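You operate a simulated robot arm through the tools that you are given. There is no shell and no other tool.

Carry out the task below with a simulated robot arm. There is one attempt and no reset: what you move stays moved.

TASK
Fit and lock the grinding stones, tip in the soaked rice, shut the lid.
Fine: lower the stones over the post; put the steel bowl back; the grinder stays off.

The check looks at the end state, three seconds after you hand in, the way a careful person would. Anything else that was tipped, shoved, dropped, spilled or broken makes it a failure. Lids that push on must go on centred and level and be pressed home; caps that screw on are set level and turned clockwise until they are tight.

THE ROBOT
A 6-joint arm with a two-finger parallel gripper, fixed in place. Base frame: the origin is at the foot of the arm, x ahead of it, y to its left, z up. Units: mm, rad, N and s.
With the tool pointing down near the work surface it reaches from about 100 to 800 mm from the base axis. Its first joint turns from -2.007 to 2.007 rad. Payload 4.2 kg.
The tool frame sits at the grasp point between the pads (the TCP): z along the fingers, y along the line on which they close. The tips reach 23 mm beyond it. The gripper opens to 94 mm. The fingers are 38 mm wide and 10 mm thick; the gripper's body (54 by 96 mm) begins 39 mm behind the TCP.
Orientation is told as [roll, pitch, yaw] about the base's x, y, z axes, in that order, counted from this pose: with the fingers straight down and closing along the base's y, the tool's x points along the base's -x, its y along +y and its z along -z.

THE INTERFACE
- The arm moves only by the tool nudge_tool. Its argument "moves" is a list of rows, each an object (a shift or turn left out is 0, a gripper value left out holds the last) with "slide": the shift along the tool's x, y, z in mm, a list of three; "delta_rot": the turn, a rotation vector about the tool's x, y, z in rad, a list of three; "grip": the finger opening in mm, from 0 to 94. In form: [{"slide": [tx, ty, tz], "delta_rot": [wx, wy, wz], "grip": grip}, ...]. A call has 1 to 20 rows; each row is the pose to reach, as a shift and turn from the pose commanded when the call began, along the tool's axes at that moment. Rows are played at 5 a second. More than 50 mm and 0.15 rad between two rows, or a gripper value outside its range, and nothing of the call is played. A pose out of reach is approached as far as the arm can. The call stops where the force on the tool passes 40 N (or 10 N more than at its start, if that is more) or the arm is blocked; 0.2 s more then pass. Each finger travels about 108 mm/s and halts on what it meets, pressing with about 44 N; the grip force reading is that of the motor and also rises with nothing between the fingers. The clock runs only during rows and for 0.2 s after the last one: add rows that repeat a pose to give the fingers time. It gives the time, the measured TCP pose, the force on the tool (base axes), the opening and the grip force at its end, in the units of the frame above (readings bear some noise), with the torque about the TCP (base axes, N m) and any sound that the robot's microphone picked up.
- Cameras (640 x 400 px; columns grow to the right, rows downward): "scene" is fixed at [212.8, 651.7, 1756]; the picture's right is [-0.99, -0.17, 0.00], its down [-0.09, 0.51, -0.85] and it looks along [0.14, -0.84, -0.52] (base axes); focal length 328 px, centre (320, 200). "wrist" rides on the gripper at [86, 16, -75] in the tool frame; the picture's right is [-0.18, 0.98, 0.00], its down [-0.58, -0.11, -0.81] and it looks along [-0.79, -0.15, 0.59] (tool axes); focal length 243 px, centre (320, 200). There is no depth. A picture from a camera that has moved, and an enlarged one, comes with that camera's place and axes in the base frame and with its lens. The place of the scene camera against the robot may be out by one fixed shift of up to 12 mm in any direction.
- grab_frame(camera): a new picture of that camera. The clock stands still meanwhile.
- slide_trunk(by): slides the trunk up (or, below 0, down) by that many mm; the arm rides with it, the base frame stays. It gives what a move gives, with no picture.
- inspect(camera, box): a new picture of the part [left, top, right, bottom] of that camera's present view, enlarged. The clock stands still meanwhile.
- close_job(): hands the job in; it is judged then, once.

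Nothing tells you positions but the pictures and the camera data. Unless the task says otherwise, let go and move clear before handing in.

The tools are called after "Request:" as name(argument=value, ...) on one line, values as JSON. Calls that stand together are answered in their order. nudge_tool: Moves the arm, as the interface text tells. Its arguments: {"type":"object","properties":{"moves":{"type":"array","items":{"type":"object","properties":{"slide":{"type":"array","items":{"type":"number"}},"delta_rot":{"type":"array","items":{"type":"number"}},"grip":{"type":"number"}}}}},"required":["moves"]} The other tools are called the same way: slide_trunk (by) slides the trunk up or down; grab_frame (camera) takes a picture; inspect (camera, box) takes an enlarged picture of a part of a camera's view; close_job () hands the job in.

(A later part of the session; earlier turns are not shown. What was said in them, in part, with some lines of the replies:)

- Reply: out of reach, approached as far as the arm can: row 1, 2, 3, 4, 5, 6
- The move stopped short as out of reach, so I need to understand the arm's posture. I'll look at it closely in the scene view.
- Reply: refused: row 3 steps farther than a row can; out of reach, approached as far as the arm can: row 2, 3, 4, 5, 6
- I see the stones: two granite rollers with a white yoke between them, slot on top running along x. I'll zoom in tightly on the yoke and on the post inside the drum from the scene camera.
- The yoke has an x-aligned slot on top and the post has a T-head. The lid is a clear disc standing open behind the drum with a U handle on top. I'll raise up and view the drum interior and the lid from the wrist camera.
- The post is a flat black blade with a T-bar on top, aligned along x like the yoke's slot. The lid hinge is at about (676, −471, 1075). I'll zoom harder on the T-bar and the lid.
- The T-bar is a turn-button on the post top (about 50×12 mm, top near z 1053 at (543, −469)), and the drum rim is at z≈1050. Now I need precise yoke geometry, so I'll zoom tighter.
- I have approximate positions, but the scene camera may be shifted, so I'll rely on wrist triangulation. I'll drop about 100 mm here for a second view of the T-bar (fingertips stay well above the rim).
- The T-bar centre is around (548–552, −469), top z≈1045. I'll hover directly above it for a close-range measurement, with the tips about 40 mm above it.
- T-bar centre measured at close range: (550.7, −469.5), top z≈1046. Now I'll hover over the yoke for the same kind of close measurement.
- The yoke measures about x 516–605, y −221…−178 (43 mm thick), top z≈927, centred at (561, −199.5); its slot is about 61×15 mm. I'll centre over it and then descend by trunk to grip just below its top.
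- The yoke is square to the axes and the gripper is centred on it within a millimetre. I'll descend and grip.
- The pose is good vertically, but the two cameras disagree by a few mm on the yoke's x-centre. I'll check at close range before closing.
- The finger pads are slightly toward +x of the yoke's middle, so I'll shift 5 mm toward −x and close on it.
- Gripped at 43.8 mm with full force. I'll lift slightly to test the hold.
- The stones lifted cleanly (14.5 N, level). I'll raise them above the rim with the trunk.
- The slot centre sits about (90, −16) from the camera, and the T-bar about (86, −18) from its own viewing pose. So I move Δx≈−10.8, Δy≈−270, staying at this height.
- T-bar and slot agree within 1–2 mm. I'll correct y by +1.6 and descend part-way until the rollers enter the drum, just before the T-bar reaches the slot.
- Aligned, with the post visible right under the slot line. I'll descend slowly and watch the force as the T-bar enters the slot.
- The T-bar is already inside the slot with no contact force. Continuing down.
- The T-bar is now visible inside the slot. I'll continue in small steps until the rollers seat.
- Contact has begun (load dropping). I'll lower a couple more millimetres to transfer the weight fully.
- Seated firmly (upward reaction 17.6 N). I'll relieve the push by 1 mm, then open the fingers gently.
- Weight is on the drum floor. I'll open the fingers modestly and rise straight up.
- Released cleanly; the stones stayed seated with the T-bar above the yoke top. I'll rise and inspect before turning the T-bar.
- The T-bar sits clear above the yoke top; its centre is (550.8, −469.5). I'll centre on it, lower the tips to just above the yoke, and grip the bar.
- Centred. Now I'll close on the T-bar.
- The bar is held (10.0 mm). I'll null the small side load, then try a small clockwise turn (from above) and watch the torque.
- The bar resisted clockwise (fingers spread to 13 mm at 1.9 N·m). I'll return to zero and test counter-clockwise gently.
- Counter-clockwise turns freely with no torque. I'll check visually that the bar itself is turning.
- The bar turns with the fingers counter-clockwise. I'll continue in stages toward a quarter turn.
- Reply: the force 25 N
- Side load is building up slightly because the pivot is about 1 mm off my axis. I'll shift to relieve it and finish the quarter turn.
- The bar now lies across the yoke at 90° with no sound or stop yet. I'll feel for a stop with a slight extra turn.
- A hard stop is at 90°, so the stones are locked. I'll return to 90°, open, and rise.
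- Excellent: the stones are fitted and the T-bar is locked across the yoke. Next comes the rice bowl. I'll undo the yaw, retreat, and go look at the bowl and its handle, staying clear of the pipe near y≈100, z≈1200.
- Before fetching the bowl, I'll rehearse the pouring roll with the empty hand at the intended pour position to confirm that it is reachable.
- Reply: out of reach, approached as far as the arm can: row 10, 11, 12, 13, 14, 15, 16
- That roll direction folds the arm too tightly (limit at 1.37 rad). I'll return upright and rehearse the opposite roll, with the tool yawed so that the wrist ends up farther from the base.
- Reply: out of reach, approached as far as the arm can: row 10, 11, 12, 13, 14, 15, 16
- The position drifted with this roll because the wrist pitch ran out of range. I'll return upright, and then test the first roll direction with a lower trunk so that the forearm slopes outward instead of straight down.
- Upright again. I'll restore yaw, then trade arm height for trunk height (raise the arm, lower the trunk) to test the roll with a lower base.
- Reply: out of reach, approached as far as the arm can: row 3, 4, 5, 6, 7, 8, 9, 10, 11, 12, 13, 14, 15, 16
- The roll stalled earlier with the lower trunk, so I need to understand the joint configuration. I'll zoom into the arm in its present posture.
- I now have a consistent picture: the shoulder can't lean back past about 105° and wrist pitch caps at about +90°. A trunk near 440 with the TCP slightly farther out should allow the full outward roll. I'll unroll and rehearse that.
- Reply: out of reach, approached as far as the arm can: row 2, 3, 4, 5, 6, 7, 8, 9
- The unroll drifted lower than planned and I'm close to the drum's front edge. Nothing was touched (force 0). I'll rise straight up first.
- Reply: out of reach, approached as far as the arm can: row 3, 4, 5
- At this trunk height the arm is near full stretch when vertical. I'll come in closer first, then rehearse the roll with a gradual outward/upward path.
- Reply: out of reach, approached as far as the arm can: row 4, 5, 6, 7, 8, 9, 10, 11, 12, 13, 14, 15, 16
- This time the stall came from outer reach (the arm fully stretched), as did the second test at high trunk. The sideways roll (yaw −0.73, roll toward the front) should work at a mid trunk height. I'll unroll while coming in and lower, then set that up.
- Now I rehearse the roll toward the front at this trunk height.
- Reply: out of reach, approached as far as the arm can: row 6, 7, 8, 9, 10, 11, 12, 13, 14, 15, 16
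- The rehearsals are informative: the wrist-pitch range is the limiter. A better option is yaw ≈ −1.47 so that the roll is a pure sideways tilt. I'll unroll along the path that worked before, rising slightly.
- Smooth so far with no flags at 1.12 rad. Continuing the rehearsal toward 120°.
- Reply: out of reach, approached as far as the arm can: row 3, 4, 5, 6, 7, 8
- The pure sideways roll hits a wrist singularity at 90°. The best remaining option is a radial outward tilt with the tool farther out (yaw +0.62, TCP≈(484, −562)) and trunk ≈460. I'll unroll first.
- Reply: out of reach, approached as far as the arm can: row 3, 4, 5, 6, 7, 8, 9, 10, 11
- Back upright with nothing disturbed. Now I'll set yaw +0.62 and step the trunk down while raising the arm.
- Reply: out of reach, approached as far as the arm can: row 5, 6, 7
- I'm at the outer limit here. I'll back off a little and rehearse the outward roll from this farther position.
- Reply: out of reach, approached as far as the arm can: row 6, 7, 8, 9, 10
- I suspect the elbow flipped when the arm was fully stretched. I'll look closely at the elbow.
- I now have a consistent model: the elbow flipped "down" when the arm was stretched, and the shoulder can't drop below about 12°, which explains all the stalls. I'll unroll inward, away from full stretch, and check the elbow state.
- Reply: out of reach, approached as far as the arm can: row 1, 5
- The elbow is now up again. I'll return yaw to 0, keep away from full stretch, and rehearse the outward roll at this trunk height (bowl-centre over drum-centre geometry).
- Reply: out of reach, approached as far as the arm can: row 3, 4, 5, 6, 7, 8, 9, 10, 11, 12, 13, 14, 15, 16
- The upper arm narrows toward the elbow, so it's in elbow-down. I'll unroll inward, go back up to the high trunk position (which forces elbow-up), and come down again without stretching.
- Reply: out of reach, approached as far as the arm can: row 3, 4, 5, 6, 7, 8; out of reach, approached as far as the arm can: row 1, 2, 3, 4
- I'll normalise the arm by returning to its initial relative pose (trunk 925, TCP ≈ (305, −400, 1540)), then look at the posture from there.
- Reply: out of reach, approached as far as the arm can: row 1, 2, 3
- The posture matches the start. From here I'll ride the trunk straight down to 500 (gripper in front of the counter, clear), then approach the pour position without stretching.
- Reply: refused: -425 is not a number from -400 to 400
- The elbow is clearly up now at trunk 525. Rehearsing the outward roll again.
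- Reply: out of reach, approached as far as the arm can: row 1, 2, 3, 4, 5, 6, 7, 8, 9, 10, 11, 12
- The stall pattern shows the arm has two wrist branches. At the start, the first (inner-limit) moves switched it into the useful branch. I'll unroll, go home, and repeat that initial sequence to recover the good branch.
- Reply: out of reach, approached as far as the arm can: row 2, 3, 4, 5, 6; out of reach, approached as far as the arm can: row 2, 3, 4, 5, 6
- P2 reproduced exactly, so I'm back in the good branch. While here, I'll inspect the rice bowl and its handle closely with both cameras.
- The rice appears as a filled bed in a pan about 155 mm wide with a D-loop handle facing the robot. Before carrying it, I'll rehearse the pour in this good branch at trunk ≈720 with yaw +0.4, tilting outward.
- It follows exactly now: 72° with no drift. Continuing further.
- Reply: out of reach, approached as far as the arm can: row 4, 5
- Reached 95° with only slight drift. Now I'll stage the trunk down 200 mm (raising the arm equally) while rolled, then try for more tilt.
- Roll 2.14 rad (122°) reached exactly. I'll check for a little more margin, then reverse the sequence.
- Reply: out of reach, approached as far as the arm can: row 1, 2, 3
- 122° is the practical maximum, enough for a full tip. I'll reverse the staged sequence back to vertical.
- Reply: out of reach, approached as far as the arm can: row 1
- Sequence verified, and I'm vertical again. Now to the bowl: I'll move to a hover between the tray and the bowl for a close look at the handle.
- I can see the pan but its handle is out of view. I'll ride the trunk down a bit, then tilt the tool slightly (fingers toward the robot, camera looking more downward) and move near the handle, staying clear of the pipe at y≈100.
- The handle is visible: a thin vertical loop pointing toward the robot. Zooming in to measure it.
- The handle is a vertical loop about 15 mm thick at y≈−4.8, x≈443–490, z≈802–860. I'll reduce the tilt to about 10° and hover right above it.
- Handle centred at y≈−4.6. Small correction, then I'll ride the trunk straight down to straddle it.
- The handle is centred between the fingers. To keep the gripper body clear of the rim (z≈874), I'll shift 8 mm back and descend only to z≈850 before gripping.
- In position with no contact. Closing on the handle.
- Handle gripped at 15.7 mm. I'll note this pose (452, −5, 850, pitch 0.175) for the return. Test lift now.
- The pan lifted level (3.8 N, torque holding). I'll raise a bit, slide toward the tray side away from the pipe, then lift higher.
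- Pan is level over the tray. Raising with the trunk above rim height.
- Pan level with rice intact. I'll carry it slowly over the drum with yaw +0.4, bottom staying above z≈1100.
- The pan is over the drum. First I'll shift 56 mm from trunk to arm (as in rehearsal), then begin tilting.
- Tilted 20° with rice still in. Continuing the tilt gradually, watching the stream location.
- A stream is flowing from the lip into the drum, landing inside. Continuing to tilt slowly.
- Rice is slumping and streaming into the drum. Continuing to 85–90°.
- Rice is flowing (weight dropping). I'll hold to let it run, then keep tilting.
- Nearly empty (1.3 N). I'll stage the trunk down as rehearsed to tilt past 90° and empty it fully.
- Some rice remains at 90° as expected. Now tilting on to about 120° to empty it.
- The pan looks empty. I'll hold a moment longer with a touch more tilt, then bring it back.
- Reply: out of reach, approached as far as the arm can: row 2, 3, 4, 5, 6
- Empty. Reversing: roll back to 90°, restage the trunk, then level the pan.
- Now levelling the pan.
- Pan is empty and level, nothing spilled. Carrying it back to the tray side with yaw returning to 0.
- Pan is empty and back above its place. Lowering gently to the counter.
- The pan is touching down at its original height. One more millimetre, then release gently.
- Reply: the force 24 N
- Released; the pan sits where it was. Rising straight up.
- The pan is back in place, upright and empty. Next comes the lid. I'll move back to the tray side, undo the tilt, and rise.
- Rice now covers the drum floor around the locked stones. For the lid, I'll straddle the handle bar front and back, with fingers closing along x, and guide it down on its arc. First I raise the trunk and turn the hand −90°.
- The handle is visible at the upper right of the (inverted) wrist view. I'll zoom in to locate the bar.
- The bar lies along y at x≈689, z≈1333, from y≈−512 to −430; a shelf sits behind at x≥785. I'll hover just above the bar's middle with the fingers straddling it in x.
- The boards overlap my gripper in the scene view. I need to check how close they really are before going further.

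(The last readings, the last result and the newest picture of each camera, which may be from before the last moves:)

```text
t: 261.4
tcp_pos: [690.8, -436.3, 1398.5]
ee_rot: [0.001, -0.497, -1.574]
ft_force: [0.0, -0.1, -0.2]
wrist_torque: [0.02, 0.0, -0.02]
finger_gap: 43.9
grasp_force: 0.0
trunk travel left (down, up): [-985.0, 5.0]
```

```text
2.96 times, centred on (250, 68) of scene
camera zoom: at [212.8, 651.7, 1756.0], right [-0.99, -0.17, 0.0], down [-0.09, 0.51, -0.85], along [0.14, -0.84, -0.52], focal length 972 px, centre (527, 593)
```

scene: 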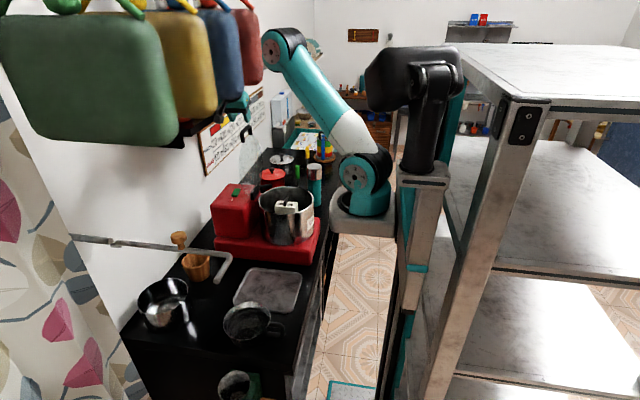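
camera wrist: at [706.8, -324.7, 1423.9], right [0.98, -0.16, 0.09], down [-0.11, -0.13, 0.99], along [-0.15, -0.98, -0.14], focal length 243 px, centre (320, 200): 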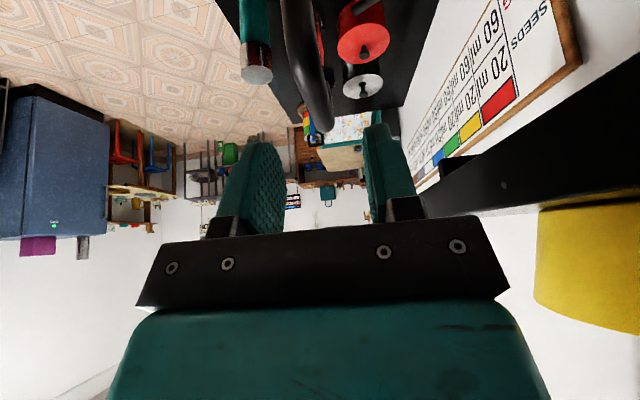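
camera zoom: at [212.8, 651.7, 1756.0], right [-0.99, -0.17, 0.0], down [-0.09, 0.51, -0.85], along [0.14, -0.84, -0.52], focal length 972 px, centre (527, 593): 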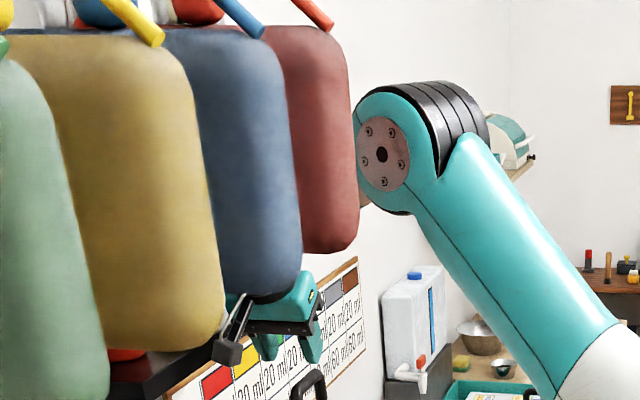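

The bag-like boards are nearer to the camera than the arm and have not moved. The next motion takes the arm lower and away from them. Descending along the tool axis so that the fingers straddle the bar.

Request:
nudge_tool(moves=[{"slide": [0, -1, 15]}, {"slide": [0, -1, 30]}, {"slide": [0, -1, 45]}, {"slide": [0, -1, 58]}, {"slide": [0, -1, 58]}])

Request:
grab_frame(camera="wrist")

Request:
inspect(camera="wrist", box=[220, 60, 400, 240])

Request:
inspect(camera="scene", box=[210, 80, 310, 180])

```text
t: 262.6
tcp_pos: [689.5, -464.2, 1349.5]
ee_rot: [0.002, -0.499, -1.572]
ft_force: [0.3, -0.2, -0.3]
wrist_torque: [0.0, 0.0, -0.03]
finger_gap: 44.0
grasp_force: 0.0
trunk travel left (down, up): [-985.0, 5.0]
```

```text
taken
camera wrist: at [705.3, -352.7, 1373.5], right [0.98, -0.16, 0.09], down [-0.11, -0.13, 0.99], along [-0.15, -0.98, -0.14], focal length 243 px, centre (320, 200)
```

wrist: 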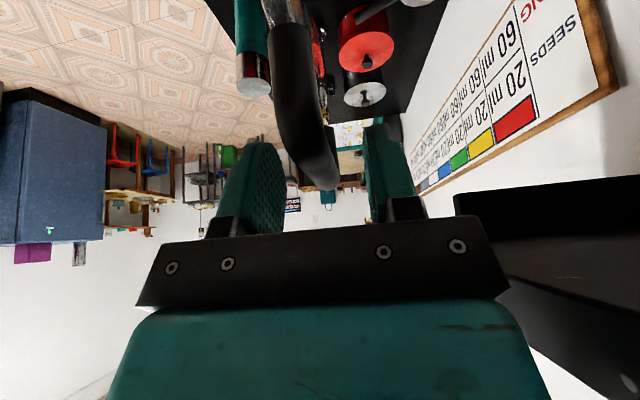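

```text
2.22 times, centred on (310, 150) of wrist
camera zoom: at [705.3, -352.7, 1373.5], right [0.98, -0.16, 0.09], down [-0.11, -0.13, 0.99], along [-0.15, -0.98, -0.14], focal length 539 px, centre (342, 311)
```

zoom: 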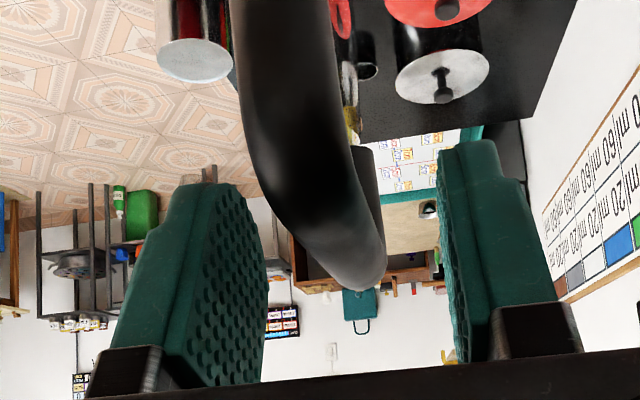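

```text
4.00 times, centred on (260, 130) of scene
camera zoom: at [212.8, 651.7, 1756.0], right [-0.99, -0.17, 0.0], down [-0.09, 0.51, -0.85], along [0.14, -0.84, -0.52], focal length 1313 px, centre (560, 480)
```

zoom: 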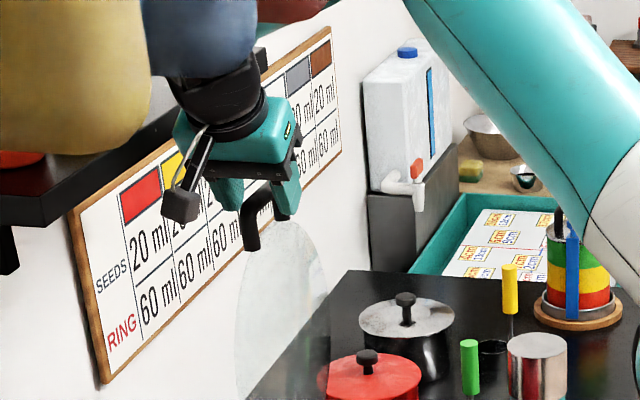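

The bar is between the fingers. I'll narrow the opening to about 22 mm for a loose hold (bar ≈15 mm) and then guide it a little forward to see how the lid moves.

Request:
nudge_tool(moves=[{"grip": 30}, {"grip": 22}, {"grip": 22}, {"grip": 22}])

Request:
nudge_tool(moves=[{"slide": [0, -10, 0]}, {"slide": [0, -20, 0]}, {"slide": [0, -30, 0]}, {"slide": [0, -30, 0]}])

Request:
inspect(camera="wrist", box=[220, 60, 400, 240])

Request:
inspect(camera="scene", box=[210, 90, 310, 210])

```text
t: 263.6
tcp_pos: [689.3, -464.8, 1348.7]
ee_rot: [0.0, -0.498, -1.573]
ft_force: [0.1, -0.4, -0.4]
wrist_torque: [-0.01, -0.02, -0.04]
finger_gap: 22.1
grasp_force: 0.0
trunk travel left (down, up): [-985.0, 5.0]
```

```text
t: 264.6
tcp_pos: [656.6, -464.5, 1349.0]
ee_rot: [0.0, -0.498, -1.573]
ft_force: [0.8, 0.3, -0.6]
wrist_torque: [0.02, 0.01, -0.02]
finger_gap: 22.1
grasp_force: 0.0
trunk travel left (down, up): [-985.0, 5.0]
```

```text
2.22 times, centred on (310, 150) of wrist
camera zoom: at [674.0, -352.8, 1372.5], right [0.98, -0.16, 0.09], down [-0.11, -0.13, 0.99], along [-0.15, -0.98, -0.14], focal length 539 px, centre (342, 311)
```

zoom: 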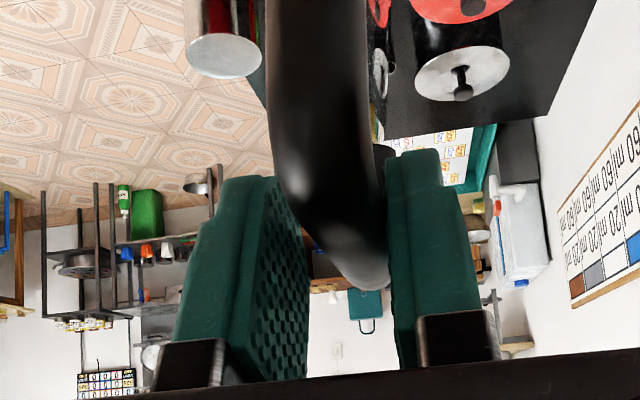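

```text
3.33 times, centred on (260, 150) of scene
camera zoom: at [212.8, 651.7, 1756.0], right [-0.99, -0.17, 0.0], down [-0.09, 0.51, -0.85], along [0.14, -0.84, -0.52], focal length 1094 px, centre (520, 367)
```

zoom: 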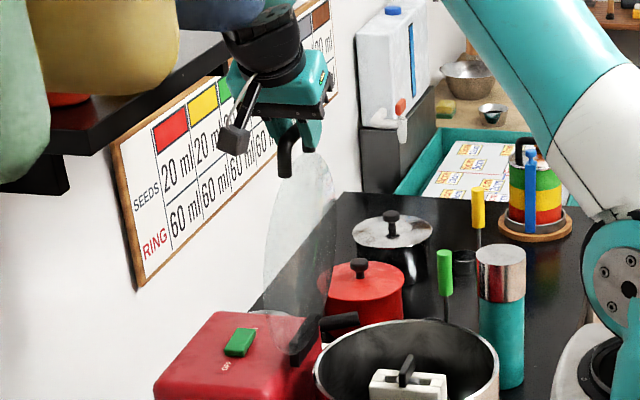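

The lid swings freely with the bar (almost no force). I'll keep guiding it along its arc, slowly, to about 45°.

Request:
nudge_tool(moves=[{"slide": [1.4, -10.8, 2.6]}, {"slide": [3.3, -34, 6.1]}, {"slide": [6, -56.6, 11.2]}, {"slide": [9.8, -78.6, 18.1]}, {"slide": [14.5, -99.8, 26.7]}, {"slide": [20, -120, 36.9]}, {"slide": [26.4, -139.4, 48.6]}, {"slide": [33.6, -157.4, 61.8]}, {"slide": [33.6, -157.4, 61.8]}])

Request:
inspect(camera="wrist", box=[220, 60, 400, 240])

Request:
inspect(camera="scene", box=[210, 90, 330, 230])

```text
t: 266.6
tcp_pos: [500.8, -465.3, 1277.7]
ee_rot: [0.0, -0.499, -1.573]
ft_force: [-3.9, -0.4, 4.6]
wrist_torque: [0.0, 0.04, 0.02]
finger_gap: 20.4
grasp_force: 0.1
trunk travel left (down, up): [-985.0, 5.0]
```

```text
2.22 times, centred on (310, 150) of wrist
camera zoom: at [517.0, -353.5, 1302.2], right [0.98, -0.16, 0.09], down [-0.11, -0.12, 0.99], along [-0.15, -0.98, -0.14], focal length 539 px, centre (342, 311)
```

zoom: 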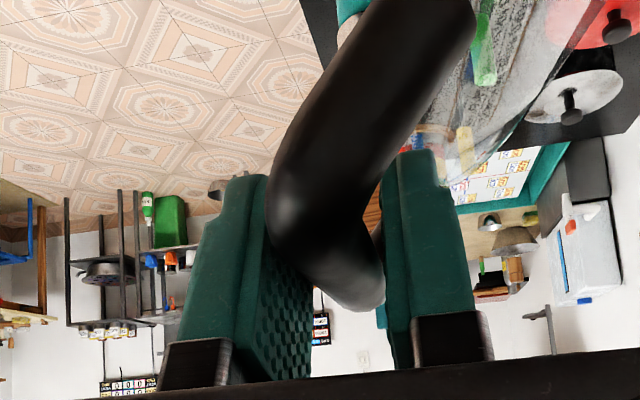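

```text
2.86 times, centred on (270, 160) of scene
camera zoom: at [212.8, 651.7, 1756.0], right [-0.99, -0.17, 0.0], down [-0.09, 0.51, -0.85], along [0.14, -0.84, -0.52], focal length 938 px, centre (463, 314)
```

zoom: 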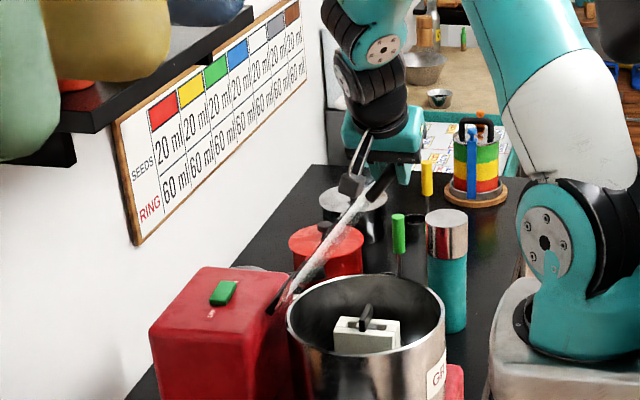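

The lid is at about 45°, resting on the front finger with light contact (≈5 N). I'll raise the fingertips slightly and continue in small steps, watching forces.

Request:
nudge_tool(moves=[{"slide": [-2.9, 0, -5.3], "grip": 24}, {"slide": [-2.9, 0, -5.3], "grip": 24}])

Request:
inspect(camera="scene", box=[230, 130, 310, 220])

```text
t: 267.2
tcp_pos: [501.3, -463.6, 1283.3]
ee_rot: [0.001, -0.498, -1.571]
ft_force: [0.4, 0.0, -0.2]
wrist_torque: [-0.04, 0.01, -0.01]
finger_gap: 23.5
grasp_force: 0.0
trunk travel left (down, up): [-985.0, 5.0]
```

```text
4.44 times, centred on (270, 175) of scene
camera zoom: at [212.8, 651.7, 1756.0], right [-0.99, -0.17, 0.0], down [-0.09, 0.51, -0.85], along [0.14, -0.84, -0.52], focal length 1458 px, centre (542, 311)
```

zoom: 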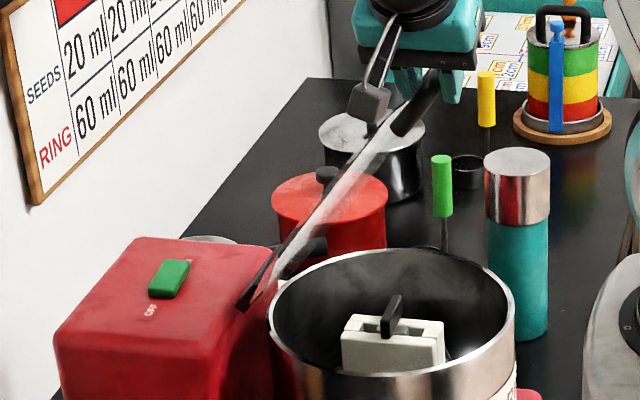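

The hinge has enough friction to hold the lid, so there's no slam risk. I'll push it on along the arc to about 65°.

Request:
nudge_tool(moves=[{"slide": [4, -14, 7]}, {"slide": [7.8, -26.7, 14.3]}, {"slide": [16.4, -41.8, 30.1]}, {"slide": [25.5, -55.3, 46.8]}, {"slide": [35, -67.3, 64.4]}, {"slide": [35, -67.3, 64.4]}])

Request:
inspect(camera="scene", box=[230, 130, 330, 230])

Request:
inspect(camera="wrist", box=[220, 0, 440, 240])

```text
t: 268.6
tcp_pos: [433.3, -464.8, 1208.9]
ee_rot: [0.002, -0.496, -1.573]
ft_force: [0.2, -0.5, 0.0]
wrist_torque: [0.0, 0.0, -0.01]
finger_gap: 24.2
grasp_force: 0.2
trunk travel left (down, up): [-985.0, 5.0]
```

```text
4.00 times, centred on (280, 180) of scene
camera zoom: at [212.8, 651.7, 1756.0], right [-0.99, -0.17, 0.0], down [-0.09, 0.51, -0.85], along [0.14, -0.84, -0.52], focal length 1313 px, centre (480, 280)
```

zoom: 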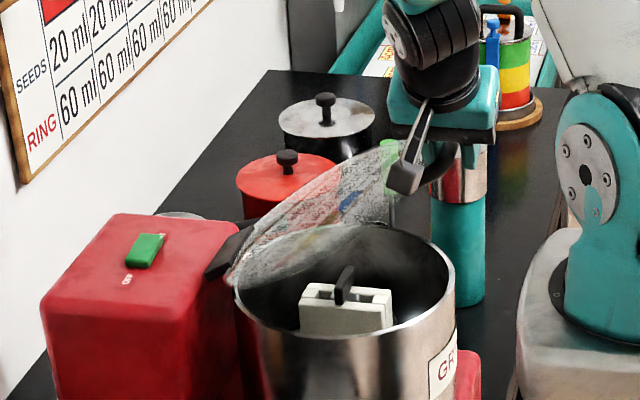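

```text
1.67 times, centred on (330, 120) of wrist
camera zoom: at [450.0, -353.1, 1234.2], right [0.98, -0.16, 0.09], down [-0.11, -0.13, 0.99], along [-0.15, -0.98, -0.14], focal length 404 px, centre (303, 333)
```

zoom: 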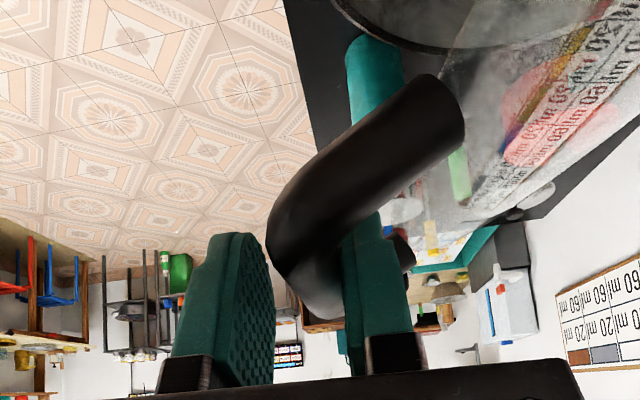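

Request:
nudge_tool(moves=[{"slide": [4.8, -4.6, 8.8]}, {"slide": [9.6, -9.2, 17.6]}, {"slide": [15, -13.3, 27]}, {"slide": [20, -17.3, 36.9]}, {"slide": [25.5, -20.5, 47]}, {"slide": [31, -23.4, 57]}, {"slide": [31, -23.4, 57]}])

Request:
inspect(camera="scene", box=[230, 130, 330, 230])

Request:
inspect(camera="wrist", box=[220, 0, 440, 240])

```text
t: 270.2
tcp_pos: [410.0, -464.2, 1145.1]
ee_rot: [-0.001, -0.498, -1.573]
ft_force: [0.5, -0.1, -1.0]
wrist_torque: [-0.02, 0.04, 0.04]
finger_gap: 24.4
grasp_force: 0.5
trunk travel left (down, up): [-985.0, 5.0]
```

```text
4.00 times, centred on (280, 180) of scene
camera zoom: at [212.8, 651.7, 1756.0], right [-0.99, -0.17, 0.0], down [-0.09, 0.51, -0.85], along [0.14, -0.84, -0.52], focal length 1313 px, centre (480, 280)
```

zoom: 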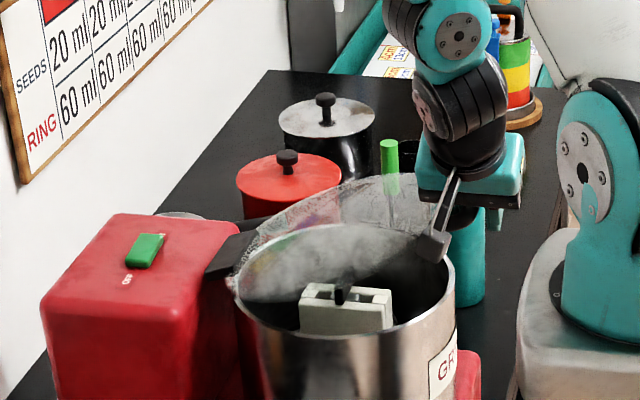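

```text
1.67 times, centred on (330, 120) of wrist
camera zoom: at [426.0, -352.5, 1169.7], right [0.98, -0.16, 0.09], down [-0.11, -0.13, 0.99], along [-0.15, -0.98, -0.14], focal length 404 px, centre (303, 333)
```

zoom: 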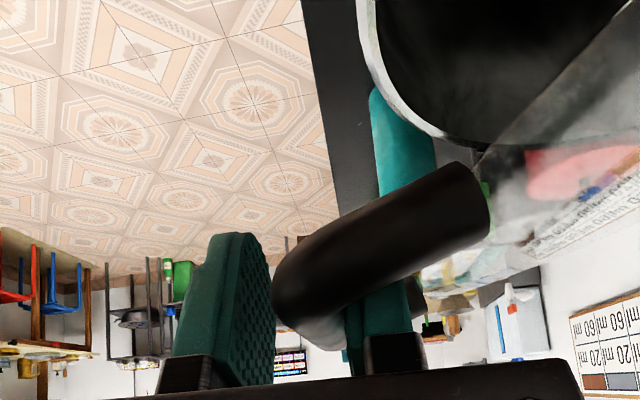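

The lid is about 10° from shut. I'll release the bar, back out, close the fingers, and press down on the bar from above.

Request:
nudge_tool(moves=[{"grip": 30}, {"slide": [0, 0, -20], "grip": 30}, {"slide": [0, 0, -45], "grip": 30}, {"slide": [0, 0, -70], "grip": 20}, {"slide": [0, 0, -70], "grip": 0}, {"slide": [0, 0, -70], "grip": 0}])

Request:
inspect(camera="scene", box=[230, 120, 330, 230])

Request:
grab_frame(camera="wrist")

```text
t: 271.6
tcp_pos: [409.9, -430.9, 1205.1]
ee_rot: [0.001, -0.496, -1.574]
ft_force: [-0.6, -0.9, 0.8]
wrist_torque: [-0.01, 0.02, 0.0]
finger_gap: 0.0
grasp_force: 43.0
trunk travel left (down, up): [-985.0, 5.0]
```

```text
3.64 times, centred on (280, 175) of scene
camera zoom: at [212.8, 651.7, 1756.0], right [-0.99, -0.17, 0.0], down [-0.09, 0.51, -0.85], along [0.14, -0.84, -0.52], focal length 1193 px, centre (466, 291)
```

zoom: 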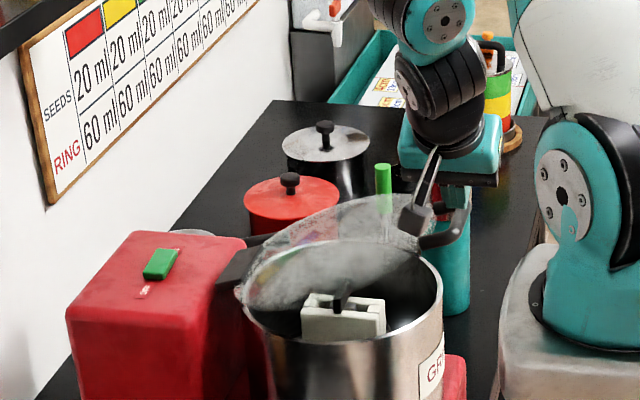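

```text
taken
camera wrist: at [425.8, -319.1, 1230.7], right [0.98, -0.16, 0.09], down [-0.11, -0.13, 0.99], along [-0.15, -0.98, -0.14], focal length 243 px, centre (320, 200)
```

wrist: 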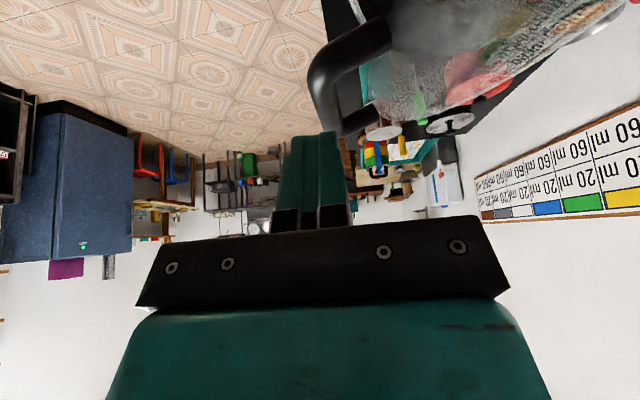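

Request:
nudge_tool(moves=[{"slide": [-16, 2, 9]}, {"slide": [-32.5, 3, 17.7]}, {"slide": [-32.5, 3, 17.7]}])

Request:
nudge_tool(moves=[{"slide": [4.8, 0, 8.8]}, {"slide": [9.6, 0, 17.6]}, {"slide": [14.3, 0, 26.4]}, {"slide": [19.1, 0, 35.1]}, {"slide": [23.9, 0, 43.9]}, {"slide": [28.7, 0, 52.7]}, {"slide": [33.4, -1, 61.5]}, {"slide": [33.4, -1, 61.5]}])

Request:
inspect(camera="scene", box=[230, 120, 330, 230])

```text
t: 272.4
tcp_pos: [412.0, -468.0, 1205.7]
ee_rot: [0.0, -0.497, -1.572]
ft_force: [-0.3, 0.2, 0.1]
wrist_torque: [-0.04, 0.04, 0.01]
finger_gap: 0.1
grasp_force: 42.5
trunk travel left (down, up): [-985.0, 5.0]
```

```text
t: 274.2
tcp_pos: [412.2, -468.4, 1136.0]
ee_rot: [0.003, -0.498, -1.574]
ft_force: [0.4, -0.2, 0.1]
wrist_torque: [0.03, 0.04, 0.01]
finger_gap: 0.2
grasp_force: 42.3
trunk travel left (down, up): [-985.0, 5.0]
```

```text
3.64 times, centred on (280, 175) of scene
camera zoom: at [212.8, 651.7, 1756.0], right [-0.99, -0.17, 0.0], down [-0.09, 0.51, -0.85], along [0.14, -0.84, -0.52], focal length 1193 px, centre (466, 291)
```

zoom: 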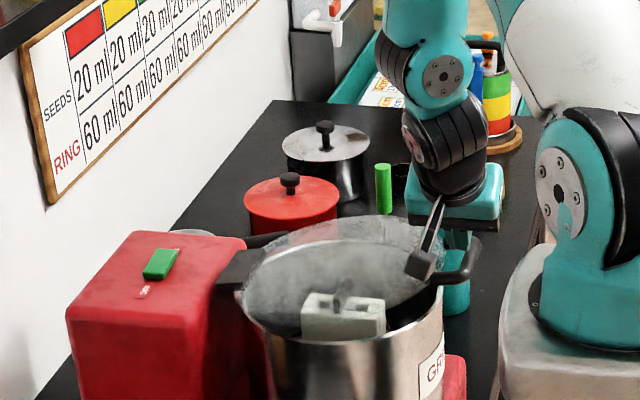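

The lid is following down. Continuing until it meets the rim.

Request:
nudge_tool(moves=[{"slide": [2.4, -0.5, 4.4]}, {"slide": [4.8, -1, 8.8]}, {"slide": [7.2, -1.5, 13.2]}, {"slide": [9.6, -2, 17.6]}, {"slide": [11.9, -2.5, 22]}, {"slide": [11.9, -2.5, 22]}])

Request:
inspect(camera="scene", box=[230, 120, 330, 230])

```text
t: 275.6
tcp_pos: [411.2, -466.9, 1112.1]
ee_rot: [-0.001, -0.497, -1.572]
ft_force: [-0.4, 0.0, -0.5]
wrist_torque: [0.02, 0.03, 0.01]
finger_gap: 0.0
grasp_force: 42.2
trunk travel left (down, up): [-985.0, 5.0]
```

```text
3.64 times, centred on (280, 175) of scene
camera zoom: at [212.8, 651.7, 1756.0], right [-0.99, -0.17, 0.0], down [-0.09, 0.51, -0.85], along [0.14, -0.84, -0.52], focal length 1193 px, centre (466, 291)
```

zoom: 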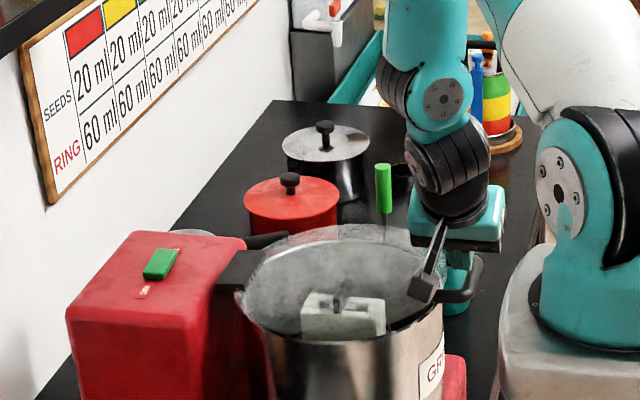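

Request:
nudge_tool(moves=[{"slide": [2.4, -0.5, 4.4]}, {"slide": [4.8, -0.5, 8.8]}, {"slide": [7.2, -0.5, 13.2]}, {"slide": [7.2, -0.5, 13.2]}])

Request:
inspect(camera="scene", box=[230, 140, 330, 230])

Request:
grab_frame(camera="wrist")

```text
t: 276.6
tcp_pos: [409.2, -468.7, 1096.7]
ee_rot: [0.0, -0.497, -1.573]
ft_force: [-0.7, -0.8, -0.4]
wrist_torque: [0.03, -0.03, 0.01]
finger_gap: 0.0
grasp_force: 42.5
trunk travel left (down, up): [-985.0, 5.0]
```

```text
4.44 times, centred on (280, 185) of scene
camera zoom: at [212.8, 651.7, 1756.0], right [-0.99, -0.17, 0.0], down [-0.09, 0.51, -0.85], along [0.14, -0.84, -0.52], focal length 1458 px, centre (498, 267)
```

zoom: 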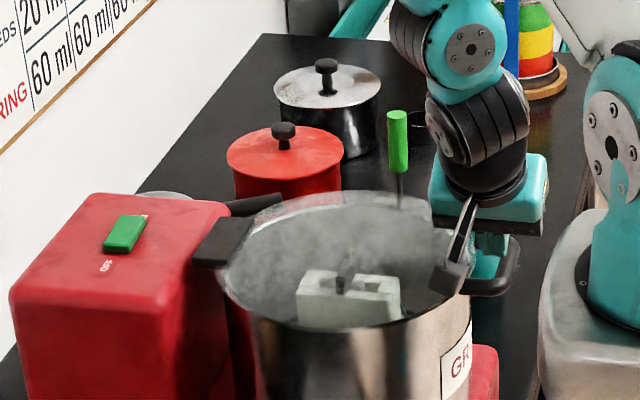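

```text
taken
camera wrist: at [425.5, -355.4, 1121.2], right [0.98, -0.16, 0.09], down [-0.11, -0.13, 0.99], along [-0.15, -0.98, -0.14], focal length 243 px, centre (320, 200)
```

wrist: 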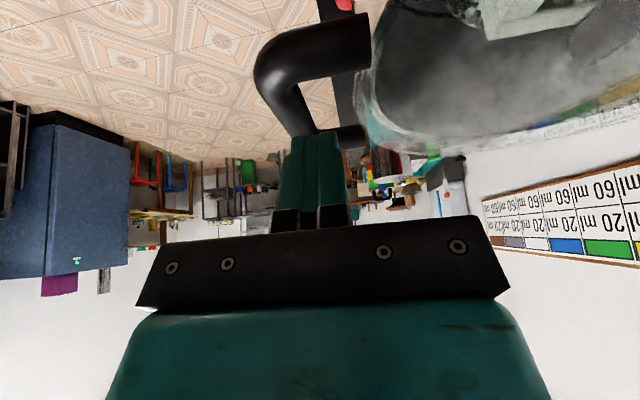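

Request:
nudge_tool(moves=[{"slide": [1.4, 0, 2.6]}, {"slide": [2.9, 0, 5.3]}, {"slide": [4.3, 0, 7.9]}, {"slide": [5.7, 0, 10.5]}, {"slide": [7.2, 0, 13.2]}, {"slide": [7.2, 0, 13.2]}])

Request:
inspect(camera="scene", box=[230, 140, 330, 230])

```text
t: 277.3
tcp_pos: [410.3, -467.6, 1092.8]
ee_rot: [0.001, -0.505, -1.569]
ft_force: [-1.6, 17.4, 33.1]
wrist_torque: [0.6, 0.32, -0.14]
finger_gap: 0.0
grasp_force: 42.2
trunk travel left (down, up): [-985.0, 5.0]
stopped in row 3: the force on the tool passed its limit at 46 N (the readings are from after the stop); the commanded pose is now the measured one
```

```text
4.44 times, centred on (280, 185) of scene
camera zoom: at [212.8, 651.7, 1756.0], right [-0.99, -0.17, 0.0], down [-0.09, 0.51, -0.85], along [0.14, -0.84, -0.52], focal length 1458 px, centre (498, 267)
```

zoom: 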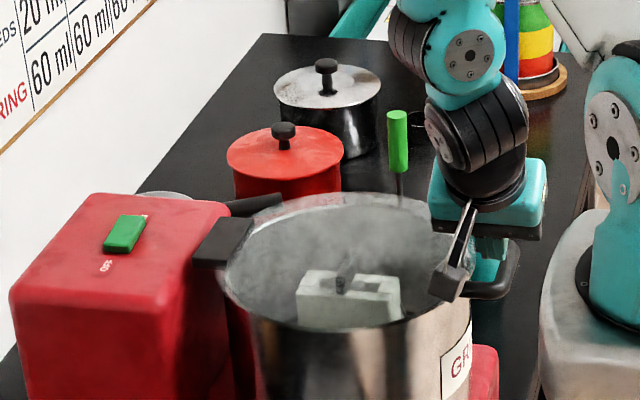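

A hard stop at 46 N: the lid has met the rim. I'll lift off and look.

Request:
nudge_tool(moves=[{"slide": [-4.8, 0, -8.8]}, {"slide": [-14, 0, -26]}, {"slide": [-24, 0, -44]}, {"slide": [-38, 0, -70]}, {"slide": [-38, 0, -70]}])

Request:
nudge_tool(moves=[{"slide": [-15, 0, -28]}, {"slide": [-30, 0, -56]}, {"slide": [-30, 0, -56]}])

Request:
inspect(camera="scene", box=[230, 150, 330, 240])

Request:
grab_frame(camera="wrist")

```text
t: 278.5
tcp_pos: [411.7, -469.4, 1169.5]
ee_rot: [0.003, -0.503, -1.571]
ft_force: [0.0, -0.1, -0.2]
wrist_torque: [0.03, 0.01, 0.03]
finger_gap: 0.0
grasp_force: 42.3
trunk travel left (down, up): [-985.0, 5.0]
```

```text
t: 279.3
tcp_pos: [409.4, -468.1, 1233.8]
ee_rot: [0.002, -0.502, -1.57]
ft_force: [0.1, -0.4, 0.3]
wrist_torque: [-0.02, 0.0, 0.02]
finger_gap: 0.0
grasp_force: 42.2
trunk travel left (down, up): [-985.0, 5.0]
```

```text
4.44 times, centred on (280, 195) of scene
camera zoom: at [212.8, 651.7, 1756.0], right [-0.99, -0.17, 0.0], down [-0.09, 0.51, -0.85], along [0.14, -0.84, -0.52], focal length 1458 px, centre (498, 222)
```

zoom: 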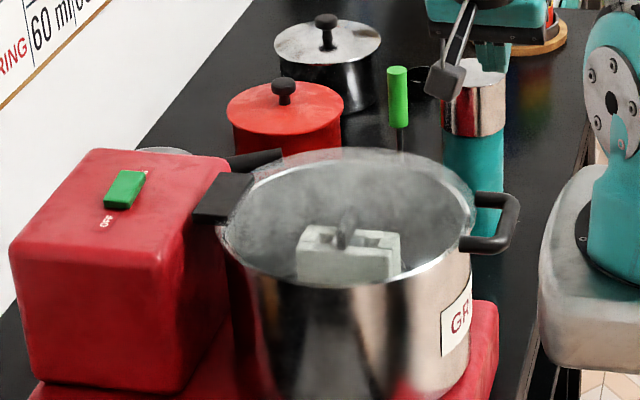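

```text
taken
camera wrist: at [425.2, -356.2, 1258.2], right [0.98, -0.16, 0.09], down [-0.11, -0.12, 0.99], along [-0.15, -0.98, -0.14], focal length 243 px, centre (320, 200)
```

wrist: 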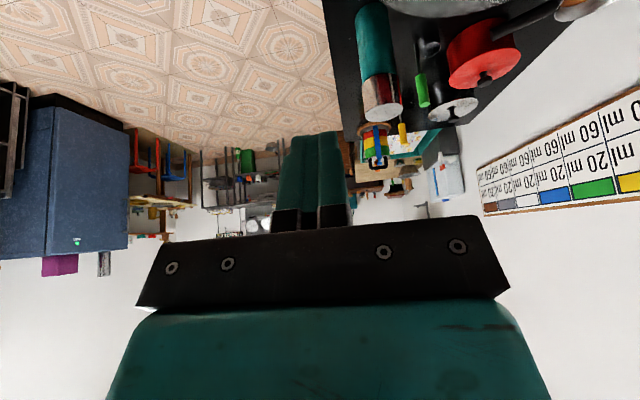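

Request:
inspect(camera="scene", box=[268, 175, 318, 225])

Request:
inspect(camera="scene", box=[255, 170, 345, 260])

Request:
grab_frame(camera="scene")

```text
8.00 times, centred on (293, 200) of scene
camera zoom: at [212.8, 651.7, 1756.0], right [-0.99, -0.17, 0.0], down [-0.09, 0.51, -0.85], along [0.14, -0.84, -0.52], focal length 2625 px, centre (536, 200)
```

zoom: 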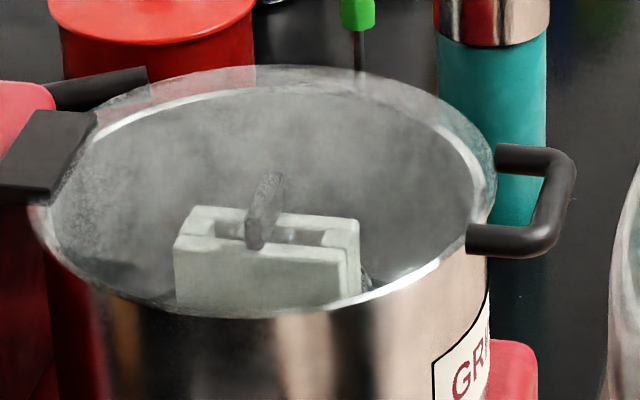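

```text
4.44 times, centred on (300, 215) of scene
camera zoom: at [212.8, 651.7, 1756.0], right [-0.99, -0.17, 0.0], down [-0.09, 0.51, -0.85], along [0.14, -0.84, -0.52], focal length 1458 px, centre (409, 133)
```

zoom: 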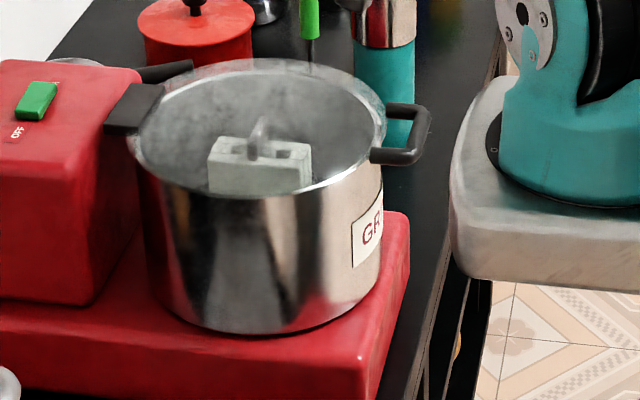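

```text
taken
```

scene: 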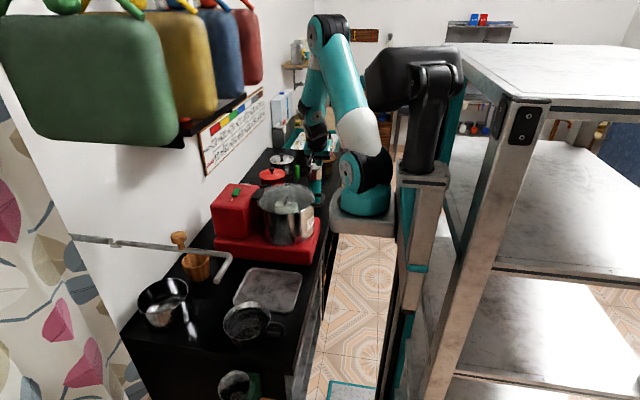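

The lid looks shut. I'll straighten the hand and look from the front to confirm that it's flush all around.

Request:
nudge_tool(moves=[{"slide": [0, 0, -10], "delta_rot": [0, 0.12, 0]}, {"slide": [0, 0, -20], "delta_rot": [0, 0.24, 0]}, {"slide": [0, 0, -30], "delta_rot": [0, 0.36, 0]}, {"slide": [0, 0, -40], "delta_rot": [0, 0.5, 0]}, {"slide": [0, 0, -40], "delta_rot": [0, 0.5, 0]}])

Request:
nudge_tool(moves=[{"delta_rot": [0, 0, -0.14]}, {"delta_rot": [0, 0, -0.28]}, {"delta_rot": [0, 0, -0.42]}, {"delta_rot": [0, 0, -0.56]}, {"delta_rot": [0, 0, -0.7]}, {"delta_rot": [0, 0, -0.84]}, {"delta_rot": [0, 0, -0.98]}, {"delta_rot": [0, 0, -1.12]}, {"delta_rot": [0, 0, -1.26]}, {"delta_rot": [0, 0, -1.4]}, {"delta_rot": [0, 0, -1.54]}, {"delta_rot": [0, 0, -1.571]}, {"delta_rot": [0, 0, -1.571]}])

Request:
grab_frame(camera="wrist")

Request:
inspect(camera="wrist", box=[230, 20, 440, 200])

```text
t: 280.5
tcp_pos: [410.1, -449.8, 1269.3]
ee_rot: [0.002, -0.001, -1.57]
ft_force: [0.8, 0.4, -0.4]
wrist_torque: [-0.04, -0.01, 0.01]
finger_gap: 0.1
grasp_force: 42.6
trunk travel left (down, up): [-985.0, 5.0]
```

```text
t: 283.3
tcp_pos: [410.4, -449.2, 1268.9]
ee_rot: [-0.003, -0.003, 0.002]
ft_force: [0.2, -0.4, -0.1]
wrist_torque: [0.01, -0.02, -0.05]
finger_gap: 0.1
grasp_force: 42.7
trunk travel left (down, up): [-985.0, 5.0]
```

```text
taken
camera wrist: at [324.3, -432.3, 1343.2], right [0.18, 0.98, 0.0], down [0.58, -0.11, 0.81], along [0.79, -0.15, -0.59], focal length 243 px, centre (320, 200)
```

wrist: 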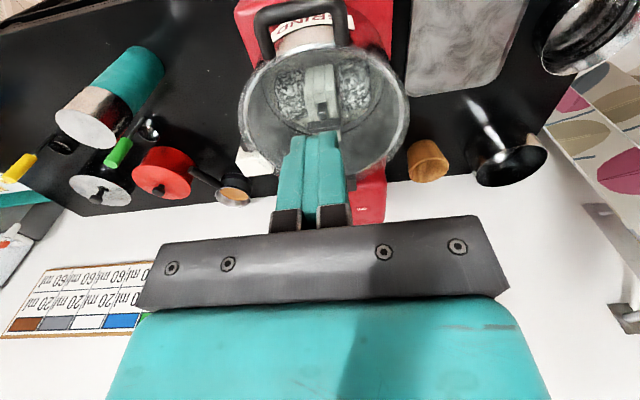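

```text
2.22 times, centred on (335, 110) of wrist
camera zoom: at [324.3, -432.3, 1343.2], right [0.18, 0.98, 0.0], down [0.58, -0.11, 0.81], along [0.79, -0.15, -0.59], focal length 539 px, centre (287, 400)
```

zoom: 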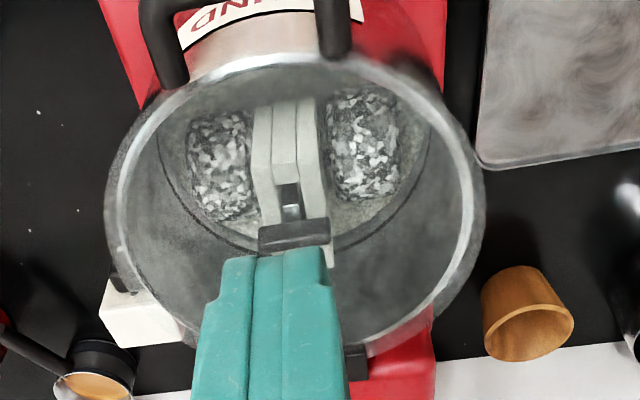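

The lid is concentric and flush over the drum, with the locked stones and rice visible inside. I'll do one last gentle press on the lid's front edge to confirm that it's home.

Request:
nudge_tool(moves=[{"slide": [-20, -10, 40]}, {"slide": [-38, -21, 80]}, {"slide": [-38, -21, 120]}, {"slide": [-38, -21, 160]}, {"slide": [-38, -21, 178]}, {"slide": [-38, -21, 178]}])

Request:
nudge_tool(moves=[{"slide": [0, 0, 2]}, {"slide": [0, 0, 4]}, {"slide": [0, 0, 6]}, {"slide": [0, 0, 7]}, {"slide": [0, 0, 8]}, {"slide": [0, 0, 9]}, {"slide": [0, 0, 10]}, {"slide": [0, 0, 11]}, {"slide": [0, 0, 12]}, {"slide": [0, 0, 13]}, {"slide": [0, 0, 14]}, {"slide": [0, 0, 15]}, {"slide": [0, 0, 16]}, {"slide": [0, 0, 17]}, {"slide": [0, 0, 18]}, {"slide": [0, 0, 19]}, {"slide": [0, 0, 20]}])

```text
t: 284.7
tcp_pos: [449.6, -471.7, 1089.0]
ee_rot: [-0.003, -0.001, 0.0]
ft_force: [-0.4, -0.9, -0.3]
wrist_torque: [0.0, 0.01, 0.02]
finger_gap: 0.1
grasp_force: 42.2
trunk travel left (down, up): [-985.0, 5.0]
```

```text
t: 286.0
tcp_pos: [450.1, -470.9, 1086.0]
ee_rot: [-0.005, -0.005, 0.001]
ft_force: [-5.1, 12.1, 26.8]
wrist_torque: [0.32, -0.24, 0.13]
finger_gap: 0.0
grasp_force: 43.0
trunk travel left (down, up): [-985.0, 5.0]
stopped in row 6: the force on the tool passed its limit at 42 N (the readings are from after the stop); the commanded pose is now the measured one
```

Contact came at TCP z≈1086, so the lid top at the front is ≈1063. I'll probe lightly near the rear of the lid to check that it is level.

Request:
nudge_tool(moves=[{"slide": [0, 0, -15]}, {"slide": [0, 0, -30]}, {"slide": [-45, 0, -30]}, {"slide": [-90, 0, -30]}, {"slide": [-135, 0, -30]}, {"slide": [-160, 0, -30]}, {"slide": [-160, 0, -20]}, {"slide": [-160, 0, -12]}, {"slide": [-160, 0, -12]}])

Request:
nudge_tool(moves=[{"slide": [0, 0, 2]}, {"slide": [0, 0, 4]}, {"slide": [0, 0, 6]}, {"slide": [0, 0, 7]}, {"slide": [0, 0, 8]}, {"slide": [0, 0, 8]}])

```text
t: 288.0
tcp_pos: [608.4, -473.2, 1096.1]
ee_rot: [-0.007, -0.003, 0.001]
ft_force: [0.3, -0.3, 0.9]
wrist_torque: [0.0, 0.02, 0.0]
finger_gap: 0.0
grasp_force: 42.7
trunk travel left (down, up): [-985.0, 5.0]
```

```text
t: 289.4
tcp_pos: [608.8, -472.0, 1088.5]
ee_rot: [-0.005, -0.003, -0.001]
ft_force: [1.1, 0.0, 0.4]
wrist_torque: [0.01, 0.02, 0.03]
finger_gap: 0.4
grasp_force: 42.7
trunk travel left (down, up): [-985.0, 5.0]
```

Request:
nudge_tool(moves=[{"slide": [0, 0, 1]}, {"slide": [0, 0, 2]}, {"slide": [0, 0, 3]}, {"slide": [0, 0, 3]}])

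Request:
nudge_tool(moves=[{"slide": [0, 0, 0.7]}, {"slide": [0, 0, 1.4]}, {"slide": [0, 0, 2]}, {"slide": [0, 0, 2]}])

```text
t: 290.4
tcp_pos: [609.1, -471.8, 1086.3]
ee_rot: [-0.008, -0.004, 0.0]
ft_force: [0.7, 3.0, 7.2]
wrist_torque: [0.1, 0.1, -0.08]
finger_gap: 0.1
grasp_force: 42.5
trunk travel left (down, up): [-985.0, 5.0]
```

```text
t: 291.4
tcp_pos: [607.8, -472.5, 1086.1]
ee_rot: [-0.009, -0.008, 0.002]
ft_force: [1.4, 6.6, 33.9]
wrist_torque: [0.19, 0.66, -0.11]
finger_gap: 0.1
grasp_force: 42.1
trunk travel left (down, up): [-985.0, 5.0]
```

Same height at the rear (≈1063), so the lid is level and home. Raising clear and retreating.

Request:
nudge_tool(moves=[{"slide": [0, 0, -20]}, {"slide": [0, 0, -60]}, {"slide": [0, 0, -105]}, {"slide": [0, 0, -150]}, {"slide": [40, 0, -180]}, {"slide": [85, 0, -180]}, {"slide": [130, 5, -180]}, {"slide": [175, 10, -180]}, {"slide": [205, 10, -180], "grip": 40}, {"slide": [205, 10, -180], "grip": 40}])

Request:
grab_frame(camera="scene")

Request:
inspect(camera="scene", box=[120, 150, 340, 360])

Request:
grab_frame(camera="wrist")

```text
t: 293.6
tcp_pos: [403.0, -460.9, 1261.2]
ee_rot: [-0.005, -0.004, 0.0]
ft_force: [-0.4, 0.4, 0.5]
wrist_torque: [-0.01, 0.03, 0.01]
finger_gap: 39.8
grasp_force: 0.1
trunk travel left (down, up): [-985.0, 5.0]
```

```text
taken
```

scene: 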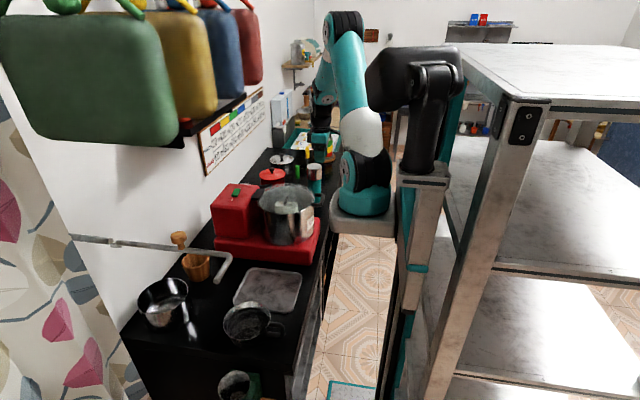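

```text
1.90 times, centred on (230, 255) of scene
camera zoom: at [212.8, 651.7, 1756.0], right [-0.99, -0.17, 0.0], down [-0.09, 0.51, -0.85], along [0.14, -0.84, -0.52], focal length 625 px, centre (491, 95)
```

zoom: 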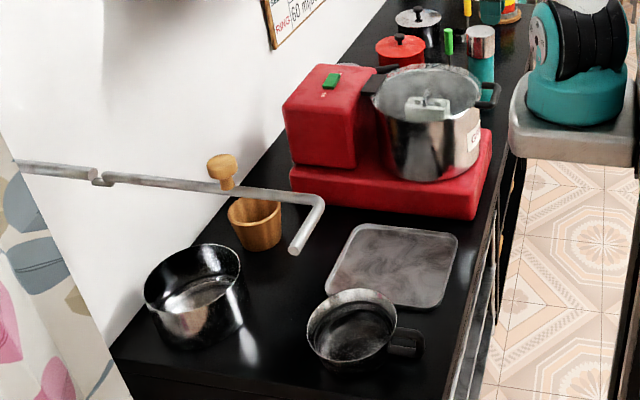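

```text
taken
camera wrist: at [316.4, -444.7, 1336.7], right [0.18, 0.98, -0.01], down [0.58, -0.1, 0.81], along [0.8, -0.15, -0.59], focal length 243 px, centre (320, 200)
```

wrist: 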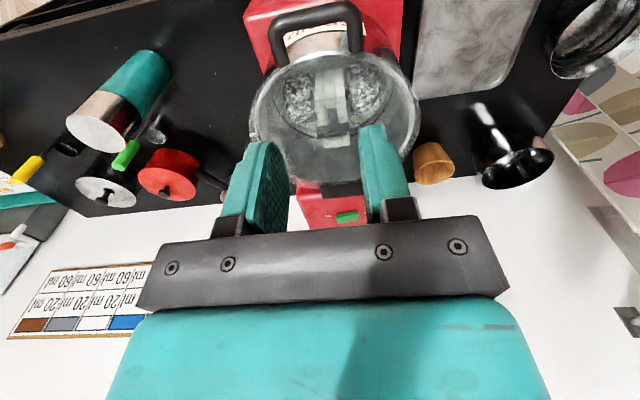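

Request:
inspect(camera="scene", box=[205, 170, 335, 265])

Request:
inspect(camera="scene", box=[215, 290, 300, 350])

Request:
inspect(camera="wrist", box=[230, 0, 440, 240])

```text
4.21 times, centred on (270, 218) of scene
camera zoom: at [212.8, 651.7, 1756.0], right [-0.99, -0.17, 0.0], down [-0.09, 0.51, -0.85], along [0.14, -0.84, -0.52], focal length 1382 px, centre (530, 126)
```

zoom: 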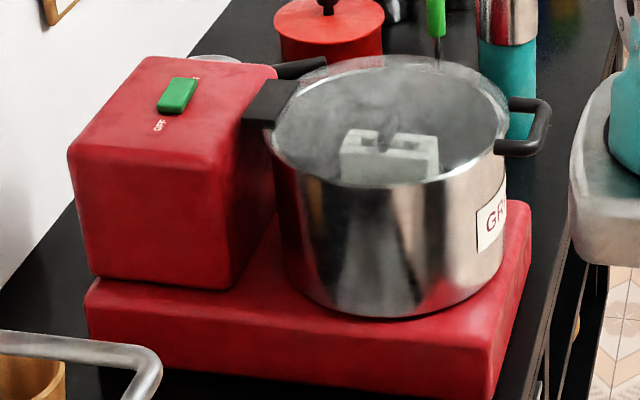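

```text
6.67 times, centred on (258, 320) of scene
camera zoom: at [212.8, 651.7, 1756.0], right [-0.99, -0.17, 0.0], down [-0.09, 0.51, -0.85], along [0.14, -0.84, -0.52], focal length 2188 px, centre (737, -600)
```

zoom: 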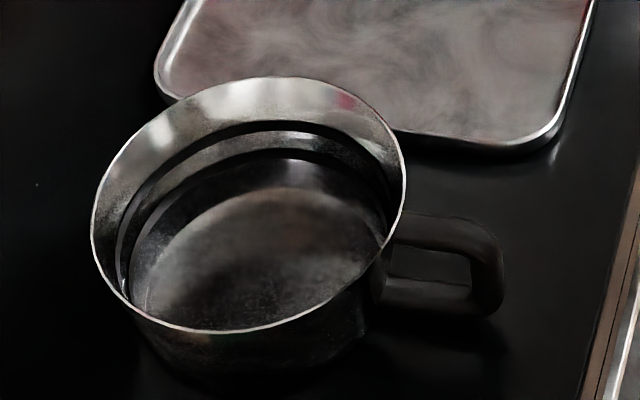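

```text
1.67 times, centred on (335, 120) of wrist
camera zoom: at [316.4, -444.7, 1336.7], right [0.18, 0.98, -0.01], down [0.58, -0.1, 0.81], along [0.8, -0.15, -0.59], focal length 404 px, centre (295, 333)
```

zoom: 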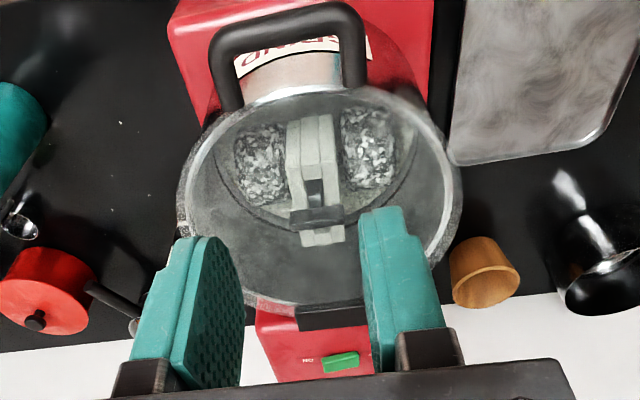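

The lid is shut and level. The stones are locked with the rice in the drum, the empty steel bowl is back in its place, and the switch is still on OFF. The arm is clear, so I'm handing in.

Request:
close_job()

```text
The job is handed in.
```

The job is handed in, with every step of the task done. No result of the check has come back.

- **Stones:** they are lowered over the post and seated on the drum floor. The T-bar on the post is turned a quarter turn to its stop, so it lies across the yoke and locks them.
- **Rice:** it is tipped into the drum. The bowl read empty by weight and by camera afterwards, and I saw no spill.
- **Bowl:** the steel bowl is upright and back within about 3 mm of where it started.
- **Lid:** I guided it down by its handle and pressed it home with about 40 N. Contact heights at front and rear matched, so it sits level. I heard no click, so I judged it shut by the hard stop and the level check.
- **Grinder:** I never touched the switch; it is still on OFF.

While working out how to tilt the bowl, the gripper once came close to the drum's front edge. It touched nothing. The arm also passed close to the coloured bags above the counter, and they did not move.
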